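You operate a simulated robot arm through the tools that you are given. There is no shell and no other tool.

You run a simulated robot arm. Do the job below in one go: nothing can be reset, and whatever is moved stays where it is left.

Task
Sign out the wrench that the sheet names and lock up again.
Fine: it is in the black cart's top red drawer; lay it on the cart top, shut the drawer, tick OUT with the cart's blue marker and put that back; the red bar is the lock. Set down upright: blue marker. Where these are worked on the way, their far stop is far enough and under half their travel is too little: top red drawer.

It is judged by the outcome, as a careful person would: the job done as asked, and still so three seconds after it is handed in. It fails if anything else is knocked over, pushed out of place, dropped, spilled or broken. Flat cloth is picked up by pressing the open fingertips on it (5 to 10 N) and closing them slowly along it; thin cloth reads only 2 to 8 mm in the jaws.

Robot
A 6-joint arm with a two-finger parallel gripper, fixed in place. Base frame: the origin is on the floor under the middle of its stand, x ahead of it, y to its left, z up. Lengths are in cm, angles in rad, forces in N, time in s.
It reaches about 131.3 cm from its shoulder. Its first joint turns from -2.897 to 2.897 rad. Payload 3.43 kg.
The TCP is the grasp point between the finger pads, 3.4 cm short of the fingertips. In the tool frame z runs along the fingers and y along their closing line. The gripper opens to 12.8 cm. The fingers are 2.4 cm wide and 1.2 cm thick; the gripper's body (4.8 by 13 cm) begins 9.6 cm behind the TCP.
Orientation is told as [roll, pitch, yaw] about the base's x, y, z axes, in that order, counted from this pose: with the fingers straight down and closing along the base's y, the tool's x points along the base's -x, its y along +y and its z along -z.

Tools
- The arm moves only by the tool servo_tool. Its argument "commands" is a list of rows, each a list of 7 numbers: the shift along the base's x, y, z in units of 500 mm (1.0 is 500 mm), then the turn, a rotation vector about the base's x, y, z in units of 180 degrees (1.0 is 180 degrees), then the gripper command, from -1 (fully open) to 1 (shut), values between in proportion. In form: [[x, y, z, ax, ay, az, jaw], ...]. A call has 1 to 20 rows; each row is the pose to reach, as a shift and turn from the pose commanded when the call began. A call with a number of a shift or a turn outside -1 to 1 is refused whole. A row lasts 0.2 s, in which the tool goes at most 5 cm and 0.15 rad; a call with a longer step from one row to the next is refused whole, and so is a gripper value outside its range. A pose out of reach is approached as far as the arm can. The call stops where the force on the tool passes 80 N (or 10 N more than at its start, if that is more) or the arm is blocked; 0.2 s more then pass. The fingers move at their own pace (about 15.3 cm/s each) and stop on an object; they squeeze with about 25 N. The grip force told is the motor's: it shows also when the fingers shut on nothing. Time passes only in rows, and 0.2 s behind the last, so rows that repeat a pose let the fingers close. The reply holds the time, the measured pose of the TCP, the force on the tool along the base axes, the opening and the grip force, in the units named above and with some noise, with the torque about the TCP (base axes, N m) and any sound that the robot's microphone picked up, and new pictures: "show" is both (left out), scene, wrist or none.
- Cameras (640 x 400 px; columns grow to the right, rows downward): "scene" is fixed at [39.65, 50.06, 156.58]; the picture's right is [-0.11, -0.99, 0.00], its down [-0.94, 0.11, -0.32] and it looks along [0.32, -0.04, -0.95] (base axes); focal length 278 px, centre (320, 200). "wrist" rides on the gripper at [7.6, -1.1, -16] in the tool frame; the picture's right is [0.15, 0.99, 0.00], its down [-0.88, 0.13, -0.46] and it looks along [-0.45, 0.07, 0.89] (tool axes); focal length 234 px, centre (320, 200). There is no depth. A picture from a camera that has moved, and an enlarged one, comes with that camera's place and axes in the base frame and with its lens.
- inspect(camera, box): a new picture of the part [left, top, right, bottom] of that camera's present view, enlarged. It takes no simulated time.
- sign_off(): hands the job in; it is judged then, once.

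Nothing tells you positions but the pictures and the camera data. Unless the task says otherwise, let go and move clear before handing in.

The tools are called after "Request:" by a JSON object that holds its "name" and its "arguments". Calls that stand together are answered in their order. servo_tool: Moves the arm, as the interface text tells. Its arguments: {"type":"object","properties":{"commands":{"type":"array"},"show":{"type":"string","enum":["both","scene","wrist","none"]}},"required":["commands"]} The other tools are called the same way: inspect (camera, box) takes an enlarged picture of a part of a camera's view; sign_off () hands the job in.

At the start:

```text
time_s: 0.0
tcp_pos: [48.94, 24.41, 107.78]
tcp_rot: [0.001, -0.001, -0.001]
contact_force: [0.7, -0.3, -0.2]
torque: [0.02, 0.01, 0.01]
width: 12.81
grip_force: 0.1
```

scene: 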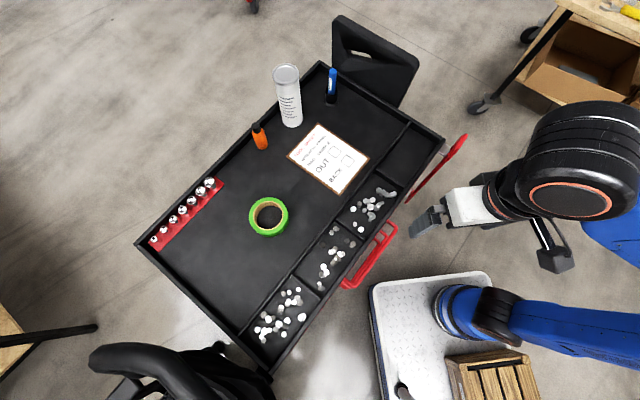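
wrist: 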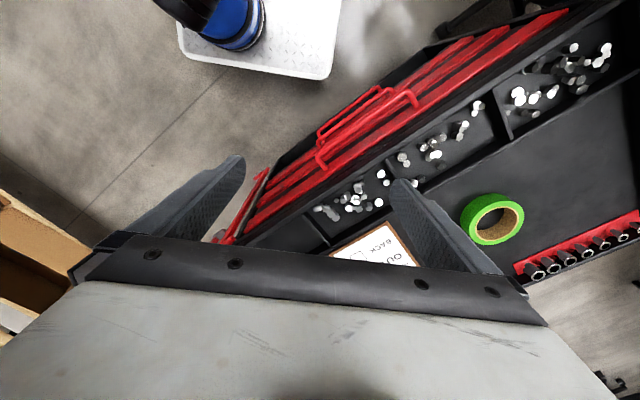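

I see a black cart, rotated relative to the base, with a sheet, a blue marker in a holder, tape, sockets, bolts, and red drawers on its near side. I'll enlarge several areas to read the sheet and find the drawer handles and the lock bar.

Request:
{"name": "inspect", "arguments": {"camera": "scene", "box": [270, 110, 390, 200]}}

Request:
{"name": "inspect", "arguments": {"camera": "scene", "box": [330, 120, 490, 300]}}

Request:
{"name": "inspect", "arguments": {"camera": "scene", "box": [240, 50, 360, 130]}}

Request:
{"name": "inspect", "arguments": {"camera": "wrist", "box": [180, 0, 640, 290]}}

```text
4.44 times, centred on (330, 155) of scene
camera zoom: at [39.65, 50.06, 156.58], right [-0.11, -0.99, 0.0], down [-0.94, 0.11, -0.32], along [0.32, -0.04, -0.95], focal length 1236 px, centre (276, 400)
```

zoom: 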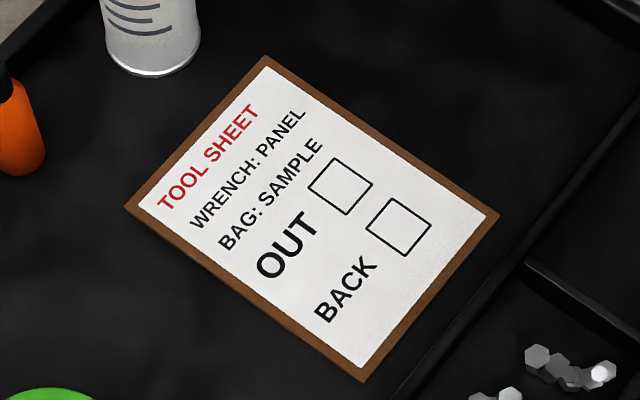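

```text
2.22 times, centred on (410, 210) of scene
camera zoom: at [39.65, 50.06, 156.58], right [-0.11, -0.99, 0.0], down [-0.94, 0.11, -0.32], along [0.32, -0.04, -0.95], focal length 618 px, centre (120, 178)
```

zoom: 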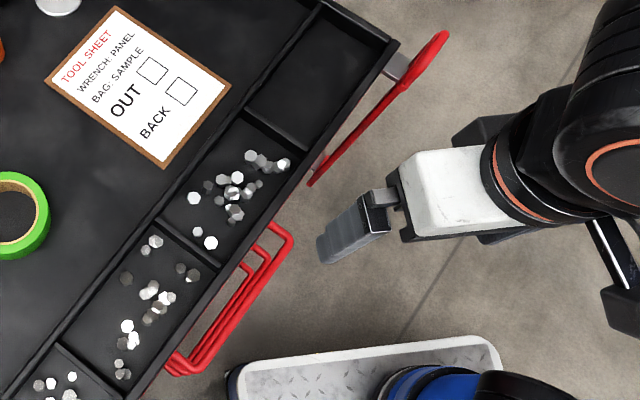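

```text
5.00 times, centred on (300, 90) of scene
camera zoom: at [39.65, 50.06, 156.58], right [-0.11, -0.99, 0.0], down [-0.94, 0.11, -0.32], along [0.32, -0.04, -0.95], focal length 1391 px, centre (420, 750)
```

zoom: 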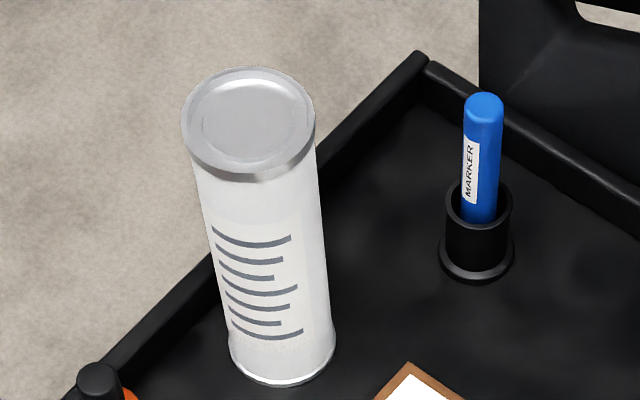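

```text
1.38 times, centred on (410, 145) of wrist
camera zoom: at [41.55, 23.37, 123.65], right [-0.15, 0.99, 0.0], down [0.88, 0.13, 0.46], along [0.45, 0.07, -0.89], focal length 323 px, centre (196, 276)
```

zoom: 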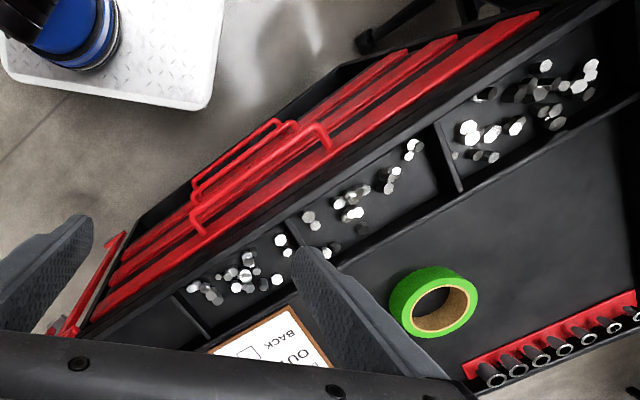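

The cart is turned about 45° and its top is near z = 83 cm, with the front facing the robot. Before moving I want a closer look at the robot's stand and the lock bar.

Request:
{"name": "inspect", "arguments": {"camera": "scene", "box": [340, 230, 640, 400]}}

Request:
{"name": "inspect", "arguments": {"camera": "wrist", "box": [180, 150, 340, 250]}}

Request:
{"name": "inspect", "arguments": {"camera": "scene", "box": [390, 110, 490, 220]}}

Request:
{"name": "inspect", "arguments": {"camera": "wrist", "box": [280, 50, 460, 190]}}

```text
2.13 times, centred on (490, 315) of scene
camera zoom: at [39.65, 50.06, 156.58], right [-0.11, -0.99, 0.0], down [-0.94, 0.11, -0.32], along [0.32, -0.04, -0.95], focal length 593 px, centre (-43, -45)
```

zoom: 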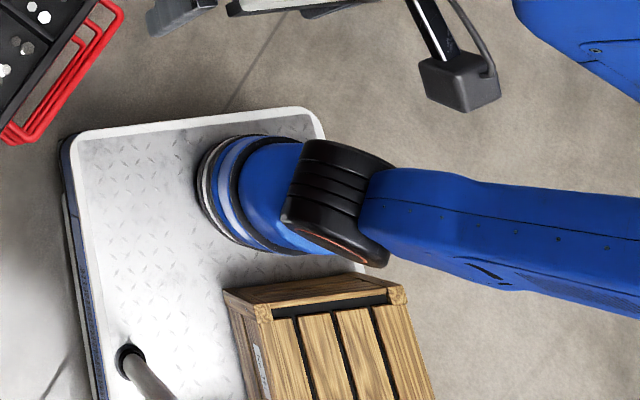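

```text
4.00 times, centred on (260, 200) of wrist
camera zoom: at [41.55, 23.37, 123.65], right [-0.15, 0.99, 0.0], down [0.88, 0.13, 0.46], along [0.45, 0.07, -0.89], focal length 937 px, centre (560, 200)
```

zoom: 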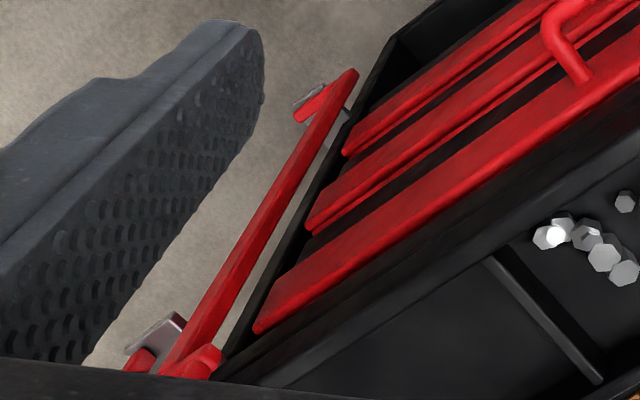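

```text
3.64 times, centred on (440, 165) of scene
camera zoom: at [39.65, 50.06, 156.58], right [-0.11, -0.99, 0.0], down [-0.94, 0.11, -0.32], along [0.32, -0.04, -0.95], focal length 1012 px, centre (-116, 327)
```

zoom: 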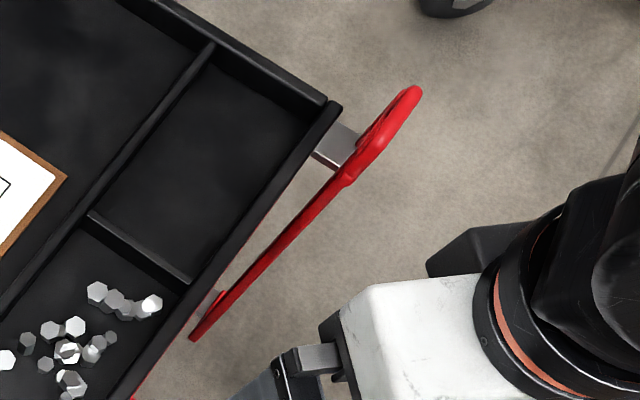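

```text
2.86 times, centred on (370, 120) of wrist
camera zoom: at [41.55, 23.37, 123.65], right [-0.15, 0.99, 0.0], down [0.88, 0.13, 0.46], along [0.45, 0.07, -0.89], focal length 669 px, centre (177, 429)
```

zoom: 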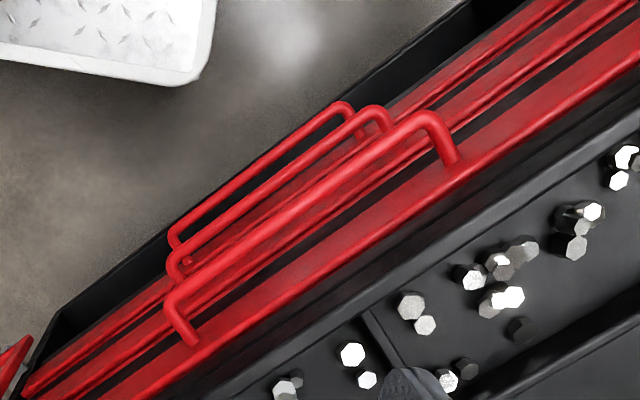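

The bar seems to stand out on the right side of the cart front, on grey hinge plates. I'll move the wrist camera to the right-front of the cart to see how the bar and drawers are arranged.

Request:
{"name": "servo_tool", "arguments": {"commands": [[0, -0.07, -0.02, 0, -0.0185, 0, -1], [0, -0.14, -0.05, 0, -0.037, 0, -1], [0, -0.22, -0.08, 0, -0.055, 0, -1], [0, -0.3, -0.11, 0, -0.074, 0, -1], [0, -0.38, -0.14, 0, -0.092, 0, -1], [0, -0.46, -0.17, 0, -0.111, 0, -1], [0, -0.53, -0.2, 0, -0.13, 0, -1], [0, -0.6, -0.23, 0, -0.148, 0, -1], [0, -0.66, -0.25, 0, -0.1667, 0, -1]]}}

```text
time_s: 2.0
tcp_pos: [48.96, -7.97, 95.1]
tcp_rot: [0.0, -0.528, 0.033]
contact_force: [-1.0, -5.5, 0.0]
torque: [0.6, -0.06, 0.3]
width: 12.81
grip_force: 0.0
camera wrist: at [34.5, -9.51, 105.17], right [-0.16, 0.98, -0.07], down [0.53, 0.15, 0.84], along [0.83, 0.09, -0.54], focal length 234 px, centre (320, 200)
```

scene: 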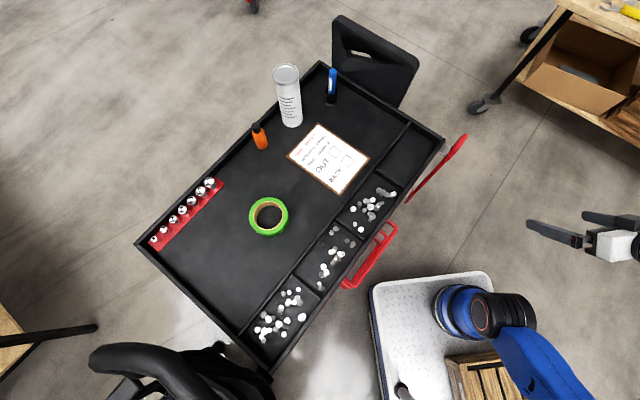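
wrist: 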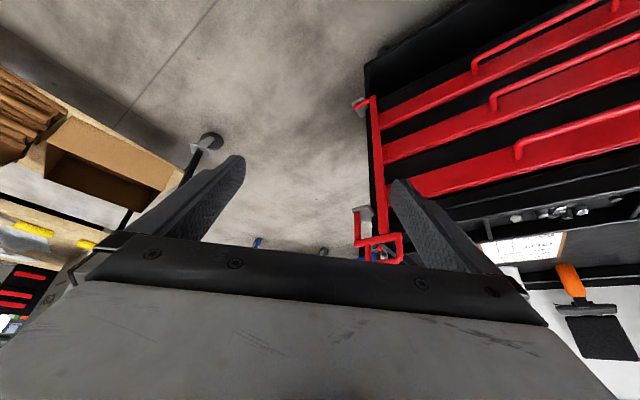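

Request:
{"name": "inspect", "arguments": {"camera": "wrist", "box": [320, 60, 480, 280]}}

Request:
{"name": "inspect", "arguments": {"camera": "wrist", "box": [340, 190, 420, 270]}}

```text
1.82 times, centred on (400, 170) of wrist
camera zoom: at [34.5, -9.51, 105.17], right [-0.16, 0.98, -0.07], down [0.53, 0.15, 0.84], along [0.83, 0.09, -0.54], focal length 426 px, centre (174, 254)
```

zoom: 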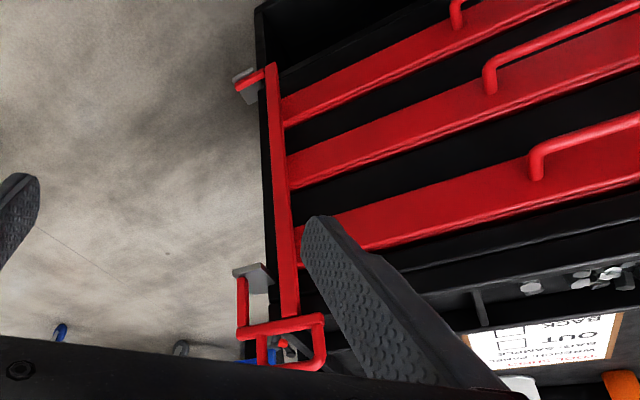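

```text
5.00 times, centred on (380, 230) of wrist
camera zoom: at [34.5, -9.51, 105.17], right [-0.16, 0.98, -0.07], down [0.53, 0.15, 0.84], along [0.83, 0.09, -0.54], focal length 1171 px, centre (20, 50)
```

zoom: 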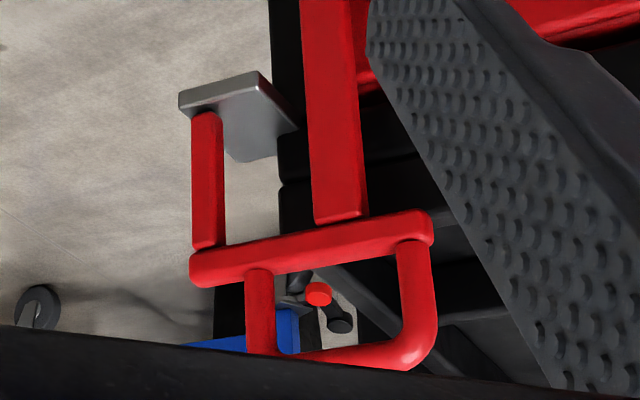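

The red bar now looks like a bail: a vertical bar in front of the drawers' right ends, a loop handle on top near (76, 5, 88), and pins going down into grey brackets. I'll look from the right side to see how the pins sit.

Request:
{"name": "servo_tool", "arguments": {"commands": [[0.04, -0.02, -0.01, 0, 0, 0.045, -1], [0.08, -0.04, -0.02, 0, 0, 0.09, -1], [0.12, -0.07, -0.03, 0, 0, 0.135, -1], [0.16, -0.09, -0.04, 0, 0, 0.18, -1], [0.21, -0.11, -0.05, 0, 0, 0.225, -1], [0.26, -0.13, -0.06, 0, 0, 0.27, -1], [0.31, -0.14, -0.07, 0, 0, 0.315, -1], [0.36, -0.14, -0.08, 0, 0, 0.36, -1], [0.41, -0.14, -0.09, 0, 0, 0.405, -1], [0.46, -0.14, -0.1, 0, 0, 0.45, -1], [0.5, -0.14, -0.12, 0, 0, 0.495, -1], [0.5, -0.14, -0.14, 0, 0, 0.5, -1]], "show": "wrist"}}

```text
time_s: 4.6
tcp_pos: [74.16, -15.53, 88.02]
tcp_rot: [0.0, -0.528, 1.573]
contact_force: [0.5, -0.5, 0.0]
torque: [-0.03, -0.04, -0.01]
width: 12.81
grip_force: 0.0
camera wrist: at [75.5, -30.02, 98.13], right [-0.99, -0.13, -0.07], down [-0.13, 0.53, 0.84], along [-0.07, 0.84, -0.54], focal length 234 px, centre (320, 200)
```

wrist: 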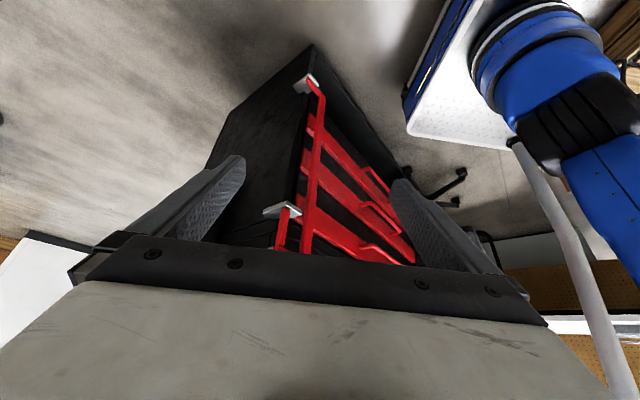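

Request:
{"name": "inspect", "arguments": {"camera": "wrist", "box": [240, 60, 440, 280]}}

Request:
{"name": "inspect", "arguments": {"camera": "wrist", "box": [250, 190, 350, 260]}}

Request:
{"name": "inspect", "arguments": {"camera": "wrist", "box": [280, 60, 350, 110]}}

```text
1.82 times, centred on (340, 170) of wrist
camera zoom: at [75.5, -30.02, 98.13], right [-0.99, -0.13, -0.07], down [-0.13, 0.53, 0.84], along [-0.07, 0.84, -0.54], focal length 426 px, centre (284, 254)
```

zoom: 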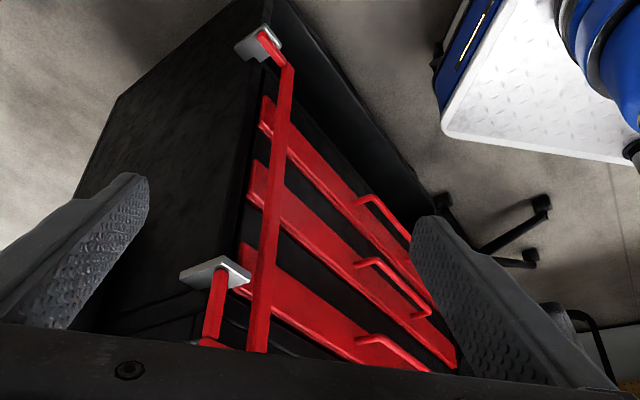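

```text
5.71 times, centred on (300, 225) of wrist
camera zoom: at [75.5, -30.02, 98.13], right [-0.99, -0.13, -0.07], down [-0.13, 0.53, 0.84], along [-0.07, 0.84, -0.54], focal length 1338 px, centre (434, 57)
```

zoom: 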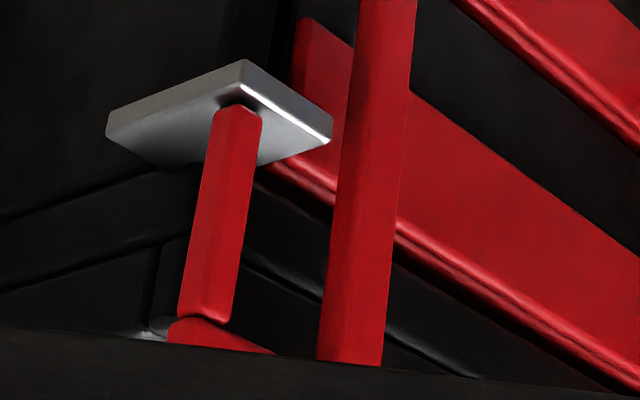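

```text
8.00 times, centred on (315, 85) of wrist
camera zoom: at [75.5, -30.02, 98.13], right [-0.99, -0.13, -0.07], down [-0.13, 0.53, 0.84], along [-0.07, 0.84, -0.54], focal length 1873 px, centre (360, 1120)
```

zoom: 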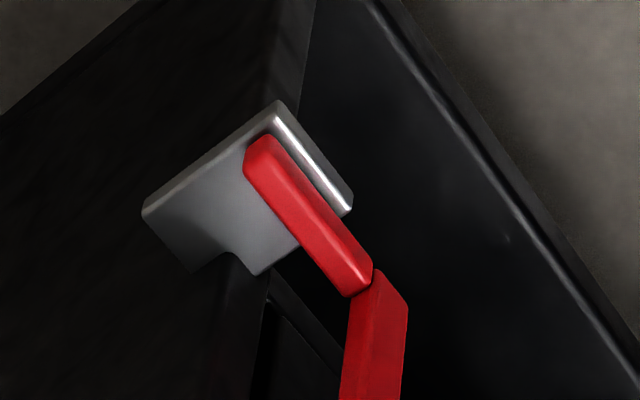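

The bar turns on a vertical pin axis through the two brackets, at about (78, 4), like a hinged locking bar with a crank and loop handle on top. I'll bring the tool upright, yawed -45° to line up with the cart, above the loop handle for a closer look.

Request:
{"name": "servo_tool", "arguments": {"commands": [[-0.02, 0, 0.07, -0.042, 0, 0, -1], [-0.04, 0, 0.15, -0.084, 0, 0, -1], [-0.06, 0, 0.23, -0.126, 0, 0, -1], [-0.08, 0, 0.31, -0.168, 0, 0, -1], [-0.08, 0, 0.34, -0.168, 0, 0, -1]], "show": "none"}}

Request:
{"name": "servo_tool", "arguments": {"commands": [[0.0, 0.02, 0, 0, 0, -0.045, -1], [0.0, 0.04, 0, 0, 0, -0.09, -1], [0.0, 0.06, 0, 0, 0, -0.135, -1], [0.0, 0.08, 0, 0, 0, -0.18, -1], [0.0, 0.1, 0, 0, 0, -0.225, -1], [0.0, 0.12, 0, 0, 0, -0.27, -1], [0.0, 0.14, 0, 0, 0, -0.315, -1], [0.0, 0.16, 0, 0, 0, -0.36, -1], [0.0, 0.18, 0, 0, 0, -0.405, -1], [0.0, 0.2, 0, 0, 0, -0.45, -1], [0.0, 0.22, 0, 0, 0, -0.495, -1], [0.0, 0.24, 0, 0, 0, -0.54, -1], [0.0, 0.26, 0, 0, 0, -0.585, -1], [0.0, 0.28, 0, 0, 0, -0.63, -1], [0.0, 0.3, 0, 0, 0, -0.675, -1], [0.0, 0.32, 0, 0, 0, -0.72, -1], [0.0, 0.34, 0, 0, 0, -0.75, -1], [0.0, 0.36, 0, 0, 0, -0.75, -1]]}}

```text
time_s: 5.8
tcp_pos: [70.17, -15.56, 105.14]
tcp_rot: [0.001, 0.001, 1.57]
contact_force: [-0.7, -0.8, -0.4]
torque: [0.01, -0.02, -0.01]
width: 12.81
grip_force: 0.1
```

```text
time_s: 9.6
tcp_pos: [69.98, 2.55, 105.01]
tcp_rot: [0.0, 0.003, -0.787]
contact_force: [-0.5, 0.0, 0.2]
torque: [0.02, -0.02, 0.01]
width: 12.82
grip_force: 0.1
camera wrist: at [64.08, 7.11, 121.17], right [0.6, 0.8, 0.0], down [0.71, -0.53, 0.45], along [0.36, -0.27, -0.89], focal length 234 px, centre (320, 200)
```

scene: 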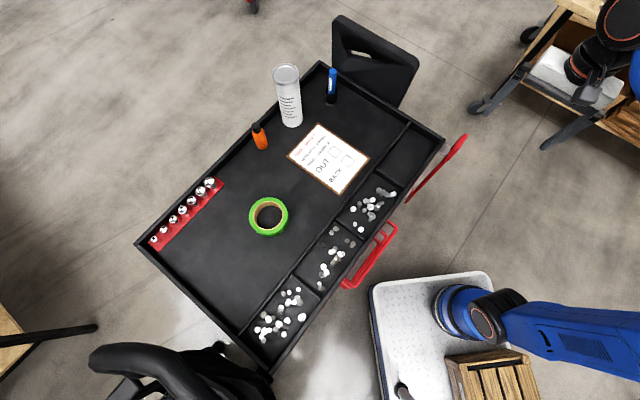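
wrist: 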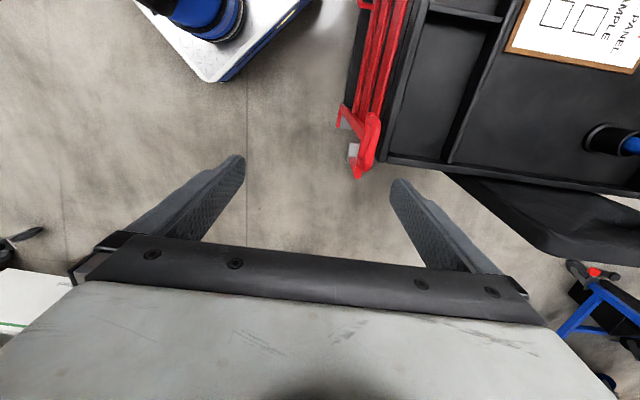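

Request:
{"name": "inspect", "arguments": {"camera": "wrist", "box": [320, 90, 420, 190]}}

Request:
{"name": "inspect", "arguments": {"camera": "scene", "box": [400, 120, 480, 210]}}

```text
4.00 times, centred on (370, 140) of wrist
camera zoom: at [64.08, 7.11, 121.17], right [0.6, 0.8, 0.0], down [0.71, -0.53, 0.45], along [0.36, -0.27, -0.89], focal length 937 px, centre (120, 440)
```

zoom: 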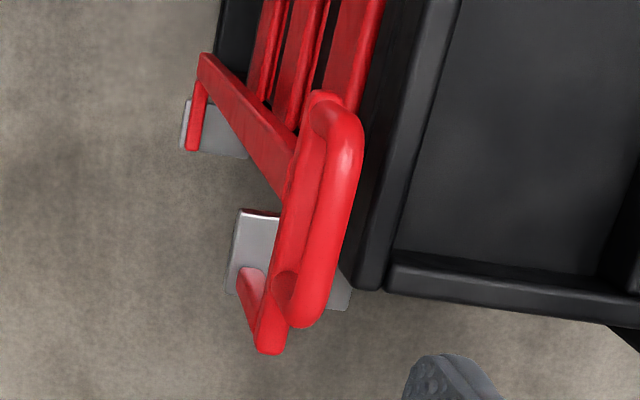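

```text
4.44 times, centred on (440, 165) of scene
camera zoom: at [39.65, 50.06, 156.58], right [-0.11, -0.99, 0.0], down [-0.94, 0.11, -0.32], along [0.32, -0.04, -0.95], focal length 1236 px, centre (-213, 356)
```

zoom: 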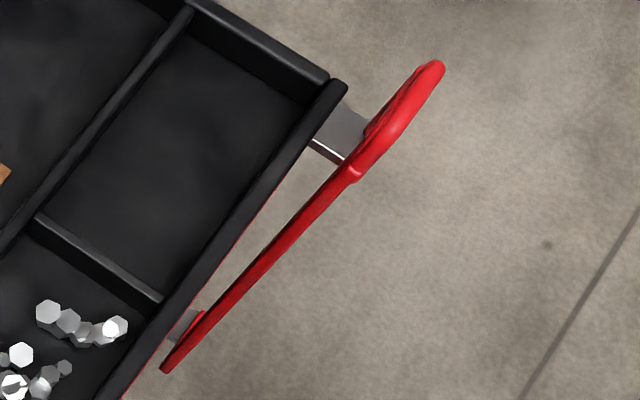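

The loop sits right over the bar at about (74.3, 7.8, 90), with the pin axis near (78.4, 3.6). I'll look at the brackets from lower down to see whether it swings or lifts out.

Request:
{"name": "servo_tool", "arguments": {"commands": [[-0.03, -0.03, 0, 0, 0, 0.045, -1], [-0.06, -0.06, 0, 0, 0, 0.09, -1], [-0.09, -0.09, 0, 0, 0, 0.135, -1], [-0.12, -0.12, 0, 0, 0, 0.18, -1], [-0.15, -0.15, 0, 0, 0, 0.225, -1], [-0.18, -0.18, 0, 0, 0, 0.27, -1], [-0.21, -0.21, 0, 0, 0, 0.315, -1], [-0.24, -0.24, 0, 0, 0, 0.36, -1], [-0.27, -0.27, 0, 0, 0, 0.405, -1], [-0.3, -0.3, 0, 0, 0, 0.45, -1], [-0.3, -0.33, 0, 0, 0, 0.495, -1], [-0.3, -0.35, 0, 0, 0, 0.5, -1]], "show": "none"}}

Request:
{"name": "servo_tool", "arguments": {"commands": [[0.02, 0.01, -0.06, 0.03, -0.03, 0, -1], [0.04, 0.02, -0.12, 0.06, -0.06, 0, -1], [0.07, 0.03, -0.19, 0.09, -0.09, 0, -1], [0.1, 0.04, -0.26, 0.12, -0.12, 0, -1], [0.13, 0.05, -0.33, 0.15, -0.15, 0, -1], [0.15, 0.06, -0.4, 0.18, -0.18, 0, -1], [0.17, 0.07, -0.47, 0.21, -0.21, 0, -1], [0.18, 0.08, -0.54, 0.24, -0.24, 0, -1], [0.19, 0.09, -0.6, 0.27, -0.27, 0, -1], [0.2, 0.1, -0.66, 0.275, -0.275, 0, -1]]}}

```text
time_s: 12.2
tcp_pos: [54.98, -15.11, 105.06]
tcp_rot: [-0.001, 0.0, 0.787]
contact_force: [-0.5, -0.5, -0.3]
torque: [-0.01, 0.02, -0.01]
width: 12.81
grip_force: 0.1
```

```text
time_s: 14.4
tcp_pos: [67.25, -12.56, 74.38]
tcp_rot: [0.001, -1.22, 0.786]
contact_force: [-0.9, 0.9, 0.3]
torque: [0.0, 0.02, -0.01]
width: 12.8
grip_force: 0.0
out of reach, approached as far as the arm can: row 9, 10
camera wrist: at [55.76, -25.66, 72.92], right [-0.74, 0.66, -0.14], down [-0.18, 0.0, 0.98], along [0.65, 0.75, 0.12], focal length 234 px, centre (320, 200)
```

scene: 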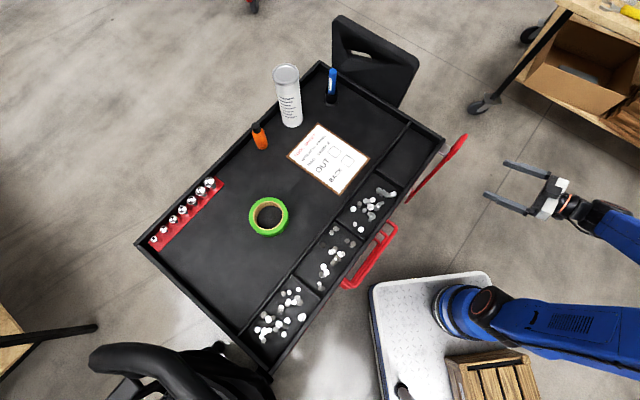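
wrist: 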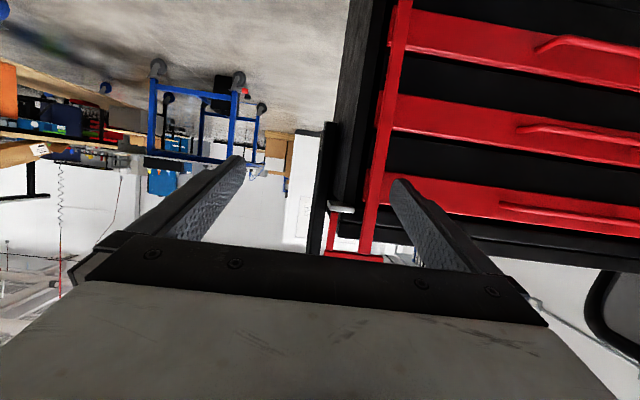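

Request:
{"name": "inspect", "arguments": {"camera": "wrist", "box": [300, 170, 420, 265]}}

Request:
{"name": "inspect", "arguments": {"camera": "wrist", "box": [310, 0, 640, 265]}}

```text
4.21 times, centred on (360, 218) of wrist
camera zoom: at [55.76, -25.66, 72.92], right [-0.74, 0.66, -0.14], down [-0.18, 0.0, 0.98], along [0.65, 0.75, 0.12], focal length 986 px, centre (152, 126)
```

zoom: 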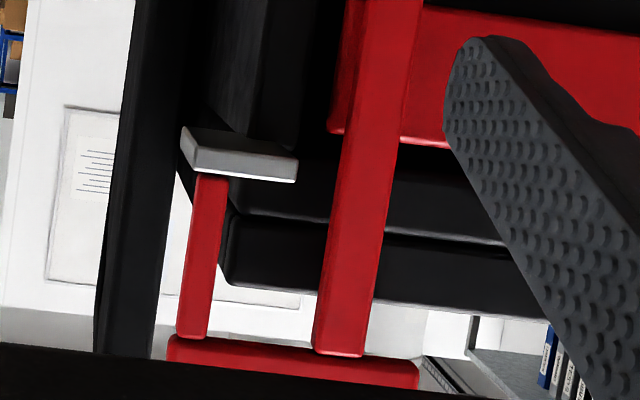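

```text
1.51 times, centred on (475, 132) of wrist
camera zoom: at [55.76, -25.66, 72.92], right [-0.74, 0.66, -0.14], down [-0.18, 0.0, 0.98], along [0.65, 0.75, 0.12], focal length 354 px, centre (86, 302)
```

zoom: 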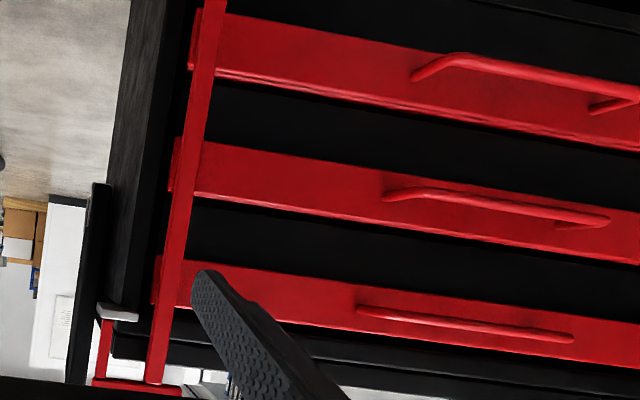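

The pin ends on the bracket, which looks like a hinge on a vertical axis. I'll back out, come above the loop, grip it, and test gently whether it swings.

Request:
{"name": "servo_tool", "arguments": {"commands": [[-0.03, -0.03, 0.06, -0.03, 0.03, 0, -1], [-0.06, -0.05, 0.12, -0.06, 0.06, 0, -1], [-0.09, -0.06, 0.19, -0.09, 0.09, 0, -1], [-0.11, -0.07, 0.26, -0.12, 0.12, 0, -1], [-0.13, -0.08, 0.33, -0.15, 0.15, 0, -1], [-0.15, -0.09, 0.4, -0.18, 0.18, 0, -1], [-0.17, -0.1, 0.47, -0.21, 0.21, 0, -1], [-0.19, -0.1, 0.54, -0.24, 0.24, 0, -1], [-0.2, -0.1, 0.6, -0.27, 0.27, 0, -1], [-0.2, -0.1, 0.66, -0.275, 0.275, 0, -1], [-0.2, -0.1, 0.66, -0.275, 0.275, 0, -1]], "show": "none"}}

```text
time_s: 16.8
tcp_pos: [57.37, -17.22, 107.42]
tcp_rot: [0.0, 0.002, 0.785]
contact_force: [-0.3, 0.4, -0.3]
torque: [0.02, 0.02, -0.01]
width: 12.79
grip_force: 0.0
```

Request:
{"name": "servo_tool", "arguments": {"commands": [[0.02, 0.04, 0, 0, 0, -0.045, -1], [0.05, 0.08, 0, 0, 0, -0.09, -1], [0.08, 0.12, 0, 0, 0, -0.135, -1], [0.11, 0.16, 0, 0, 0, -0.18, -1], [0.14, 0.21, -0.02, 0, 0, -0.225, -1], [0.17, 0.26, -0.04, 0, 0, -0.27, -0.5], [0.21, 0.31, -0.06, 0, 0, -0.315, 0], [0.25, 0.36, -0.08, 0, 0, -0.36, 0.1], [0.29, 0.42, -0.1, 0, 0, -0.405, 0.1], [0.32, 0.47, -0.12, 0, 0, -0.45, 0.1], [0.34, 0.5, -0.14, 0, 0, -0.495, 0.1], [0.34, 0.5, -0.148, 0, 0, -0.5, 0.1], [0.34, 0.5, -0.148, 0, 0, -0.5, 0.1]]}}

```text
time_s: 19.6
tcp_pos: [74.42, 7.77, 100.14]
tcp_rot: [0.002, 0.002, -0.786]
contact_force: [0.0, 0.5, 0.6]
torque: [-0.01, 0.01, -0.02]
width: 5.77
grip_force: 0.1
camera wrist: at [68.5, 12.34, 116.18], right [0.6, 0.8, 0.0], down [0.71, -0.53, 0.45], along [0.36, -0.27, -0.89], focal length 234 px, centre (320, 200)
```

scene: 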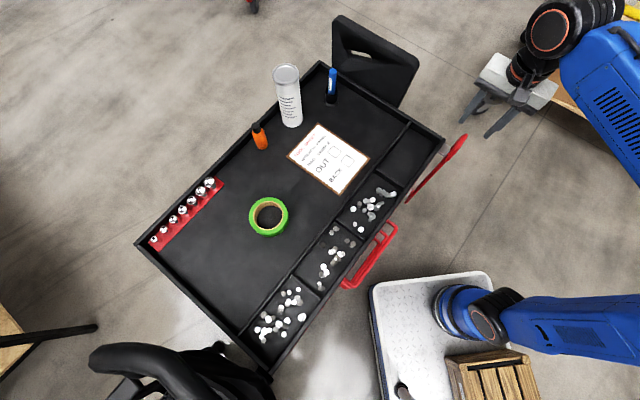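
wrist: 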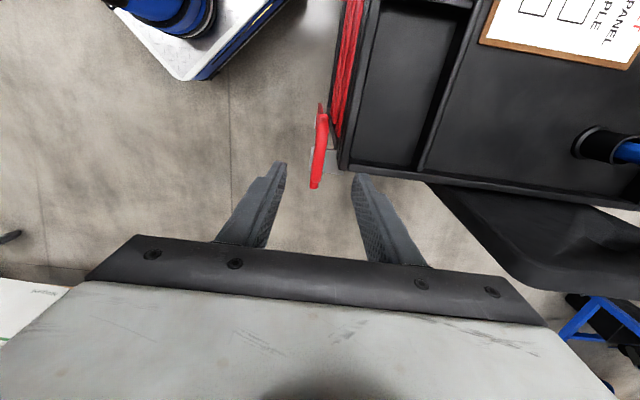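

Request:
{"name": "inspect", "arguments": {"camera": "wrist", "box": [270, 90, 370, 200]}}

```text
3.64 times, centred on (320, 145) of wrist
camera zoom: at [68.5, 12.34, 116.18], right [0.6, 0.8, 0.0], down [0.71, -0.53, 0.45], along [0.36, -0.27, -0.89], focal length 852 px, centre (320, 400)
```

zoom: 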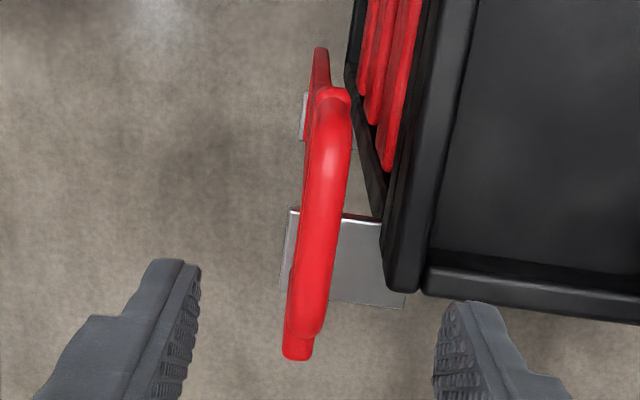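

The loop is well centred between the fingers. I'll descend and grip it.

Request:
{"name": "servo_tool", "arguments": {"commands": [[-0.004, 0.006, -0.05, 0, 0, 0, 0.1], [-0.007, 0.01, -0.11, 0, 0, 0, 0.1], [-0.007, 0.01, -0.17, 0, 0, 0, 0.1], [-0.007, 0.01, -0.208, 0, 0, 0, 0.1], [-0.007, 0.01, -0.208, 0, 0, 0, 0.5], [-0.007, 0.01, -0.208, 0, 0, 0, 1], [-0.007, 0.01, -0.208, 0, 0, 0, 1]]}}

```text
time_s: 21.2
tcp_pos: [74.04, 7.84, 89.53]
tcp_rot: [-0.001, 0.002, -0.785]
contact_force: [-0.7, 1.5, -3.3]
torque: [-0.23, -0.47, 0.05]
width: 1.2
grip_force: 45.1
camera wrist: at [68.07, 12.66, 105.57], right [0.6, 0.8, 0.0], down [0.72, -0.53, 0.45], along [0.36, -0.27, -0.89], focal length 234 px, centre (320, 200)
```

scene: 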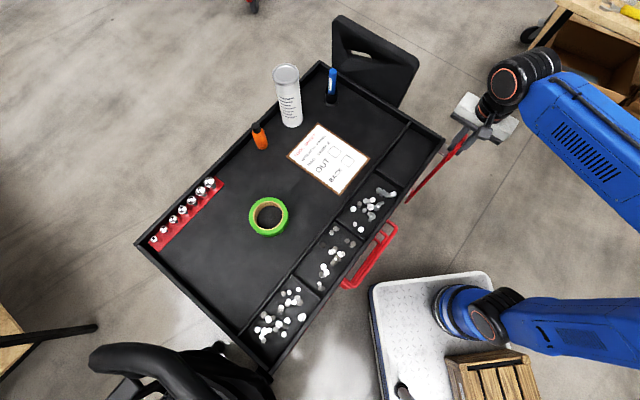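
wrist: 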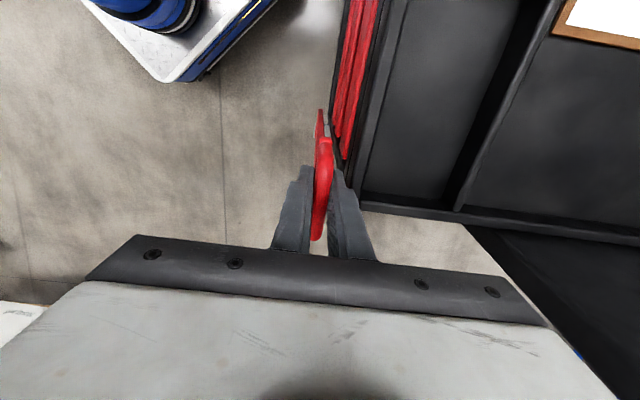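

The loop is gripped (1.2 cm). I'll try a small 0.1 rad swing outward about the pin axis and read the forces.

Request:
{"name": "servo_tool", "arguments": {"commands": [[-0.004, -0.0045, 0, 0, 0, 0.016, 1], [-0.008, -0.0091, 0, 0, 0, 0.0318, 1], [-0.008, -0.0091, 0, 0, 0, 0.0318, 1]], "show": "wrist"}}

```text
time_s: 22.0
tcp_pos: [73.74, 7.66, 89.57]
tcp_rot: [-0.001, 0.001, -0.686]
contact_force: [-2.3, -9.9, -20.6]
torque: [-0.11, -1.48, -0.55]
width: 1.17
grip_force: 44.6
camera wrist: at [67.3, 11.62, 105.58], right [0.51, 0.86, 0.0], down [0.77, -0.46, 0.45], along [0.39, -0.23, -0.89], focal length 234 px, centre (320, 200)
```

wrist: 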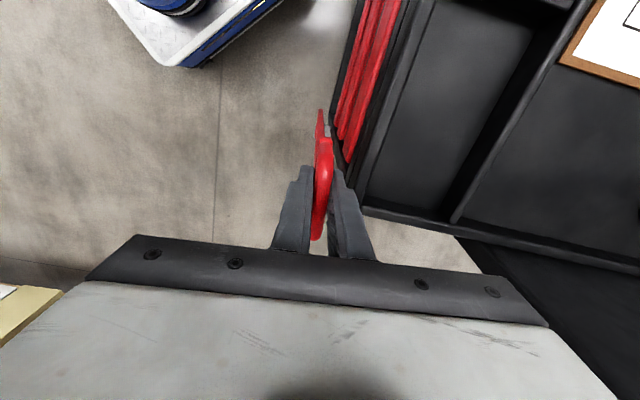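

Request:
{"name": "servo_tool", "arguments": {"commands": [[0, 0, 0, 0, 0, 0, 1], [0, 0, 0, 0, 0, 0, 1]], "show": "none"}}

Request:
{"name": "inspect", "arguments": {"camera": "wrist", "box": [270, 90, 370, 260]}}

Request:
{"name": "inspect", "arguments": {"camera": "scene", "box": [390, 90, 520, 220]}}

```text
time_s: 22.6
tcp_pos: [73.79, 7.69, 89.59]
tcp_rot: [-0.001, 0.002, -0.685]
contact_force: [-4.4, -11.5, -25.9]
torque: [0.1, -1.04, -0.73]
width: 1.17
grip_force: 45.3
```

```text
2.35 times, centred on (320, 175) of wrist
camera zoom: at [67.31, 11.63, 105.58], right [0.51, 0.86, 0.0], down [0.77, -0.46, 0.45], along [0.39, -0.23, -0.89], focal length 551 px, centre (320, 259)
```

zoom: 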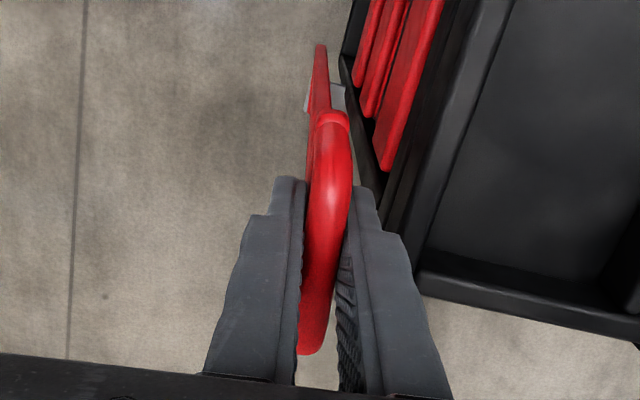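

```text
3.08 times, centred on (455, 155) of scene
camera zoom: at [39.65, 50.06, 156.58], right [-0.11, -0.99, 0.0], down [-0.94, 0.11, -0.32], along [0.32, -0.04, -0.95], focal length 856 px, centre (-95, 338)
```

zoom: 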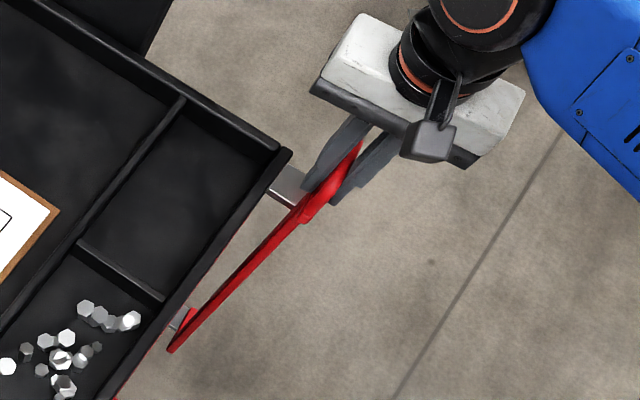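

Request:
{"name": "servo_tool", "arguments": {"commands": [[-0.0054, -0.0075, 0, 0, 0, 0.024, 1], [-0.0108, -0.015, 0, 0, 0, 0.0477, 1], [-0.0108, -0.015, 0, 0, 0, 0.0477, 1]], "show": "wrist"}}

Request:
{"name": "inspect", "arguments": {"camera": "scene", "box": [390, 90, 520, 220]}}

```text
time_s: 23.4
tcp_pos: [73.21, 6.84, 89.55]
tcp_rot: [0.0, 0.0, -0.535]
contact_force: [6.2, -5.1, -22.4]
torque: [0.43, 0.53, -0.06]
width: 1.22
grip_force: 45.0
camera wrist: at [66.28, 9.87, 105.58], right [0.38, 0.93, 0.0], down [0.82, -0.34, 0.45], along [0.42, -0.17, -0.89], focal length 234 px, centre (320, 200)
```

wrist: 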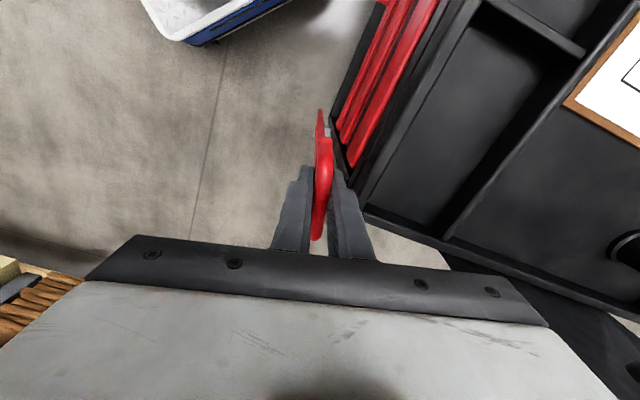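

```text
3.08 times, centred on (455, 155) of scene
camera zoom: at [39.65, 50.06, 156.58], right [-0.11, -0.99, 0.0], down [-0.94, 0.11, -0.32], along [0.32, -0.04, -0.95], focal length 856 px, centre (-95, 338)
```

zoom: 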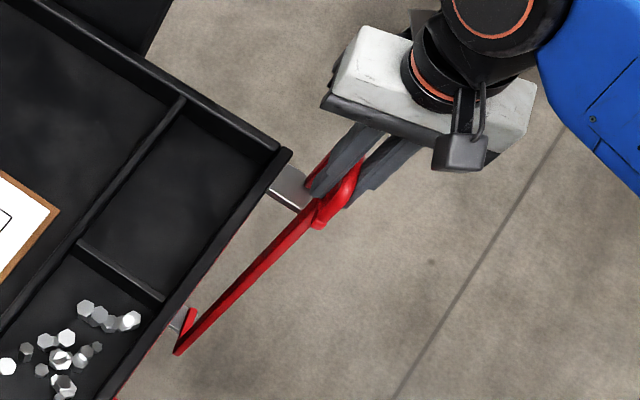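

It swings freely on a hinge about (77.7, 4.0). I'll keep swinging the bar outward along its arc.

Request:
{"name": "servo_tool", "arguments": {"commands": [[-0.0067, -0.0122, 0, 0, 0, 0.0414, 1], [-0.0118, -0.0253, 0, 0, 0, 0.0828, 1], [-0.0152, -0.0388, 0, 0, 0, 0.1241, 1], [-0.0167, -0.0527, 0, 0, 0, 0.1655, 1], [-0.0165, -0.0667, 0, 0, 0, 0.2069, 1], [-0.0144, -0.0805, 0, 0, 0, 0.2483, 1], [-0.0106, -0.094, 0, 0, 0, 0.2897, 1], [-0.0051, -0.1068, 0, 0, 0, 0.331, 1], [0.0021, -0.1188, 0, 0, 0, 0.3724, 1], [0.0021, -0.1188, 0, 0, 0, 0.3724, 1]]}}

```text
time_s: 25.6
tcp_pos: [73.17, 0.96, 89.57]
tcp_rot: [0.001, 0.002, 0.636]
contact_force: [-7.2, -30.2, -24.5]
torque: [-1.22, 0.4, -1.2]
width: 1.37
grip_force: 45.1
camera wrist: at [67.95, -4.33, 105.67], right [-0.7, 0.71, 0.0], down [0.63, 0.63, 0.45], along [0.32, 0.32, -0.89], focal length 234 px, centre (320, 200)
```

scene: 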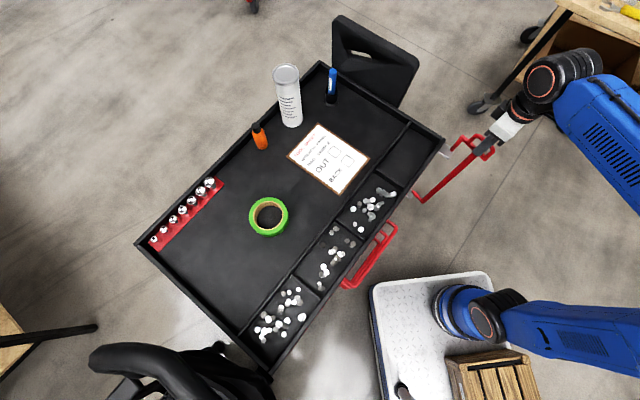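
wrist: 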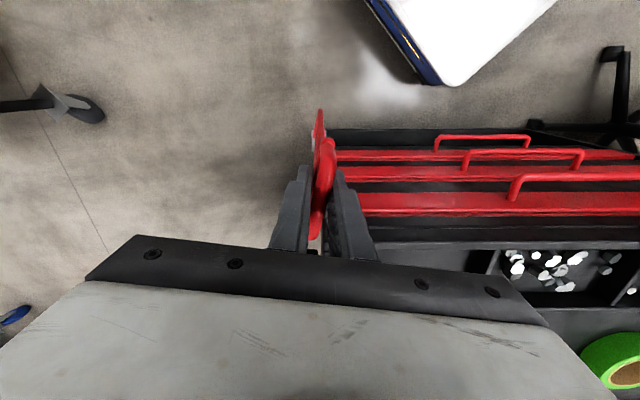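

Request:
{"name": "servo_tool", "arguments": {"commands": [[0.0074, -0.01, 0, 0, 0, 0.0374, 1], [0.0161, -0.0192, 0, 0, 0, 0.0748, 1], [0.0256, -0.0272, 0, 0, 0, 0.1122, 1], [0.036, -0.034, 0, 0, 0, 0.1496, 1], [0.036, -0.034, 0, 0, 0, 0.1496, 1]], "show": "wrist"}}

```text
time_s: 26.6
tcp_pos: [74.26, 0.14, 89.65]
tcp_rot: [0.013, -0.003, 1.063]
contact_force: [-36.8, 38.8, 9.5]
torque: [-0.9, -0.7, -1.18]
width: 1.91
grip_force: 44.3
stopped in row 4: the force on the tool passed its limit at 101 N (the readings are from after the stop); the commanded pose is now the measured one
camera wrist: at [71.89, -7.16, 105.7], right [-0.94, 0.35, 0.01], down [0.32, 0.83, 0.46], along [0.15, 0.43, -0.89], focal length 234 px, centre (320, 200)
```

wrist: 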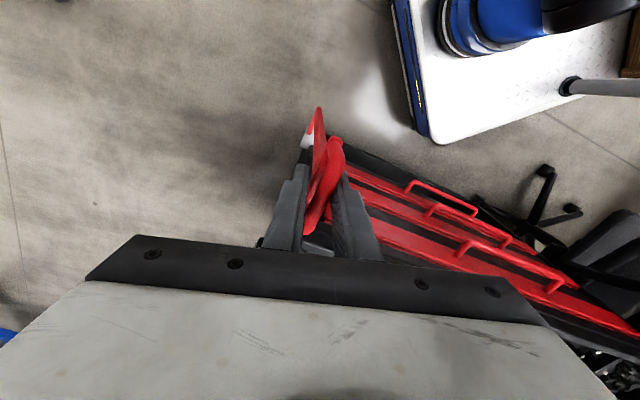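

The bar hit its outer stop at about 95°, so it's clear of the drawers. I'll release it and rise.

Request:
{"name": "servo_tool", "arguments": {"commands": [[0, 0, 0, 0, 0, -0.03, 1], [0, 0, 0, 0, 0, -0.04, 0.5], [0, 0, 0, 0, 0, -0.04, 0.1], [0, 0, 0, 0, 0, -0.04, 0.1], [0, 0, 0.06, 0, 0, -0.04, 0.1], [0, 0, 0.14, 0, 0, -0.04, 0.1], [0, 0, 0.22, 0, 0, -0.04, 0.1], [0, 0, 0.3, 0, 0, -0.04, 0.1], [0, 0, 0.3, 0, 0, -0.04, 0.1]]}}

```text
time_s: 28.6
tcp_pos: [74.44, -0.35, 104.5]
tcp_rot: [0.013, -0.002, 0.934]
contact_force: [0.3, -0.3, -0.3]
torque: [-0.04, 0.0, -0.04]
width: 5.75
grip_force: 0.1
camera wrist: at [71.16, -7.15, 120.58], right [-0.88, 0.47, 0.01], down [0.42, 0.78, 0.46], along [0.21, 0.41, -0.89], focal length 234 px, centre (320, 200)
```

scene: 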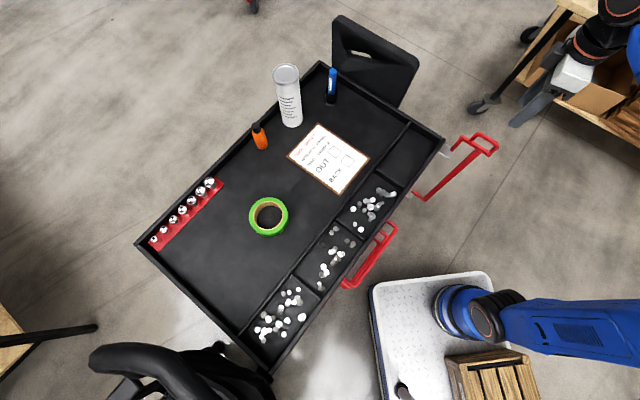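
wrist: 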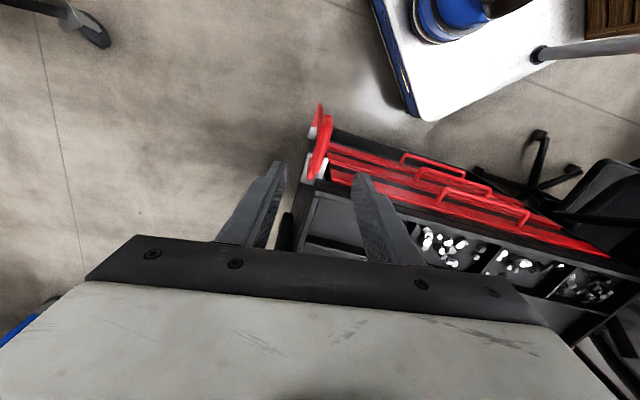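

The bar stays open at about 90°. Next I'll bring the tool over the top drawer's handle, which I put near (48.7, 33.3, 73.5), yawed -45° to look at it from above.

Request:
{"name": "servo_tool", "arguments": {"commands": [[-0.05, 0.042, -0.007, 0, 0, -0.0421, 0.1], [-0.1, 0.084, -0.014, 0, 0, -0.0842, 0.1], [-0.15, 0.126, -0.021, 0, 0, -0.1263, 0.1], [-0.2, 0.168, -0.028, 0, 0, -0.1684, 0.1], [-0.25, 0.21, -0.035, 0, 0, -0.2105, 0.1], [-0.3, 0.252, -0.042, 0, 0, -0.2526, 0.1], [-0.35, 0.294, -0.049, 0, 0, -0.2947, 0.1], [-0.4, 0.336, -0.056, 0, 0, -0.3368, 0.1], [-0.45, 0.378, -0.063, 0, 0, -0.3789, 0.1], [-0.5, 0.42, -0.07, 0, 0, -0.421, 0.1], [-0.55, 0.462, -0.077, 0, 0, -0.4631, 0.1], [-0.6, 0.504, -0.084, 0, 0, -0.5052, 0.1], [-0.648, 0.547, -0.09, 0, 0, -0.5472, 0.1], [-0.648, 0.547, -0.09, 0, 0, -0.5472, 0.1]]}}

```text
time_s: 31.6
tcp_pos: [41.91, 27.15, 100.15]
tcp_rot: [0.011, -0.004, -0.783]
contact_force: [-0.5, -0.6, -1.1]
torque: [-0.02, 0.0, -0.02]
width: 5.76
grip_force: 0.0
camera wrist: at [35.72, 31.62, 116.2], right [0.6, 0.8, 0.01], down [0.71, -0.53, 0.46], along [0.37, -0.26, -0.89], focal length 234 px, centre (320, 200)
```

scene: 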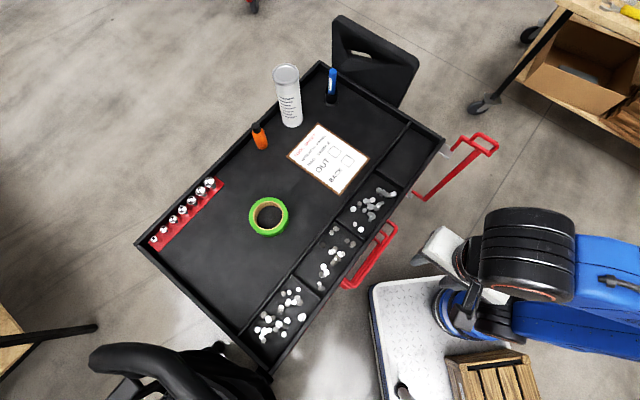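
wrist: 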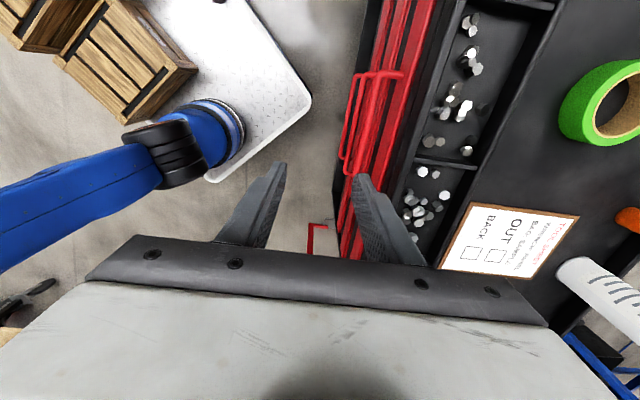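

Request:
{"name": "inspect", "arguments": {"camera": "wrist", "box": [320, 50, 440, 200]}}

```text
2.67 times, centred on (380, 125) of wrist
camera zoom: at [35.72, 31.62, 116.2], right [0.6, 0.8, 0.01], down [0.71, -0.53, 0.46], along [0.37, -0.26, -0.89], focal length 624 px, centre (160, 400)
```

zoom: 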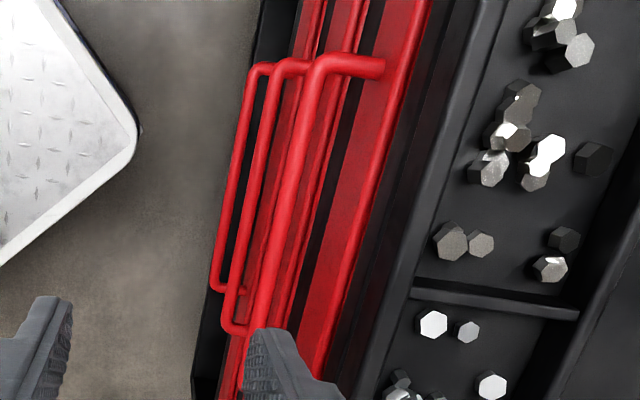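

The top handle bar runs along x+y ≈ 81.3 at z ≈ 74. I'll tilt the tool 30° so the body clears the cart rim and stop short of the handle to check.

Request:
{"name": "servo_tool", "arguments": {"commands": [[-0.006, 0.02, -0.06, 0.0236, -0.0236, 0, 0.0], [-0.012, 0.04, -0.12, 0.0471, -0.0471, 0, 0.0], [-0.018, 0.06, -0.18, 0.0707, -0.0707, 0, 0.0], [-0.024, 0.08, -0.24, 0.0942, -0.0942, 0, 0.0], [-0.028, 0.1, -0.3, 0.1178, -0.1178, 0, 0.0], [-0.028, 0.1, -0.31, 0.1178, -0.1178, 0, 0.0]]}}

```text
time_s: 33.0
tcp_pos: [40.6, 32.1, 84.48]
tcp_rot: [0.535, -0.001, -0.784]
contact_force: [1.0, -0.1, -0.5]
torque: [0.02, 0.01, 0.01]
width: 6.39
grip_force: 0.1
camera wrist: at [28.96, 31.06, 97.78], right [0.5, 0.71, 0.51], down [0.54, -0.71, 0.46], along [0.68, 0.04, -0.73], focal length 234 px, centre (320, 200)
```

scene: 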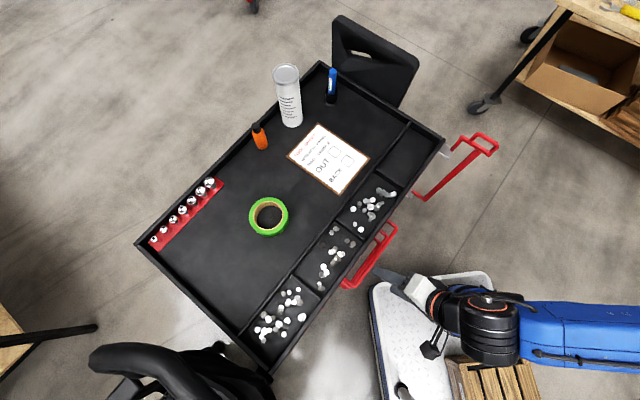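
wrist: 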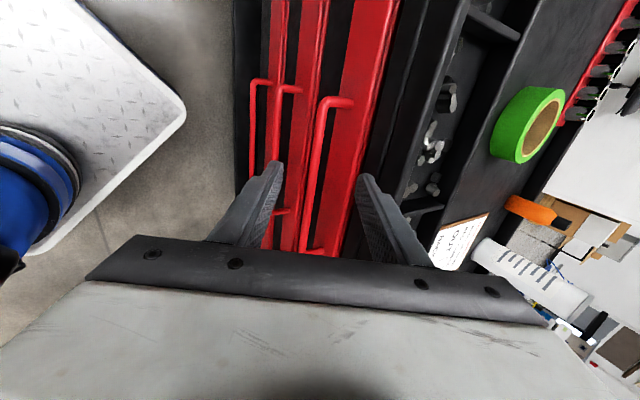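

Request:
{"name": "servo_tool", "arguments": {"commands": [[0.02, 0.021, -0.05, 0, 0, 0, 0.0], [0.04, 0.042, -0.1, 0, 0, 0, 0.0], [0.06, 0.063, -0.15, 0, 0, 0, 0.0], [0.076, 0.08, -0.196, 0, 0, 0, 0.0], [0.076, 0.08, -0.196, 0, 0, 0, 0.0]], "show": "wrist"}}

```text
time_s: 33.9
tcp_pos: [43.65, 35.48, 77.76]
tcp_rot: [0.551, 0.006, -0.783]
contact_force: [-27.3, -39.4, 46.1]
torque: [0.93, -1.76, -0.94]
width: 5.5
grip_force: 0.1
stopped in row 4: the force on the tool passed its limit at 135 N (the readings are from after the stop); the commanded pose is now the measured one
camera wrist: at [31.96, 34.17, 90.93], right [0.49, 0.7, 0.52], down [0.53, -0.71, 0.45], along [0.69, 0.05, -0.73], focal length 234 px, centre (320, 200)
```

wrist: 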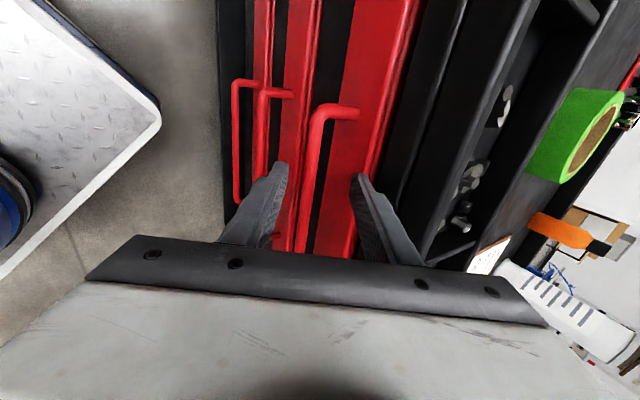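

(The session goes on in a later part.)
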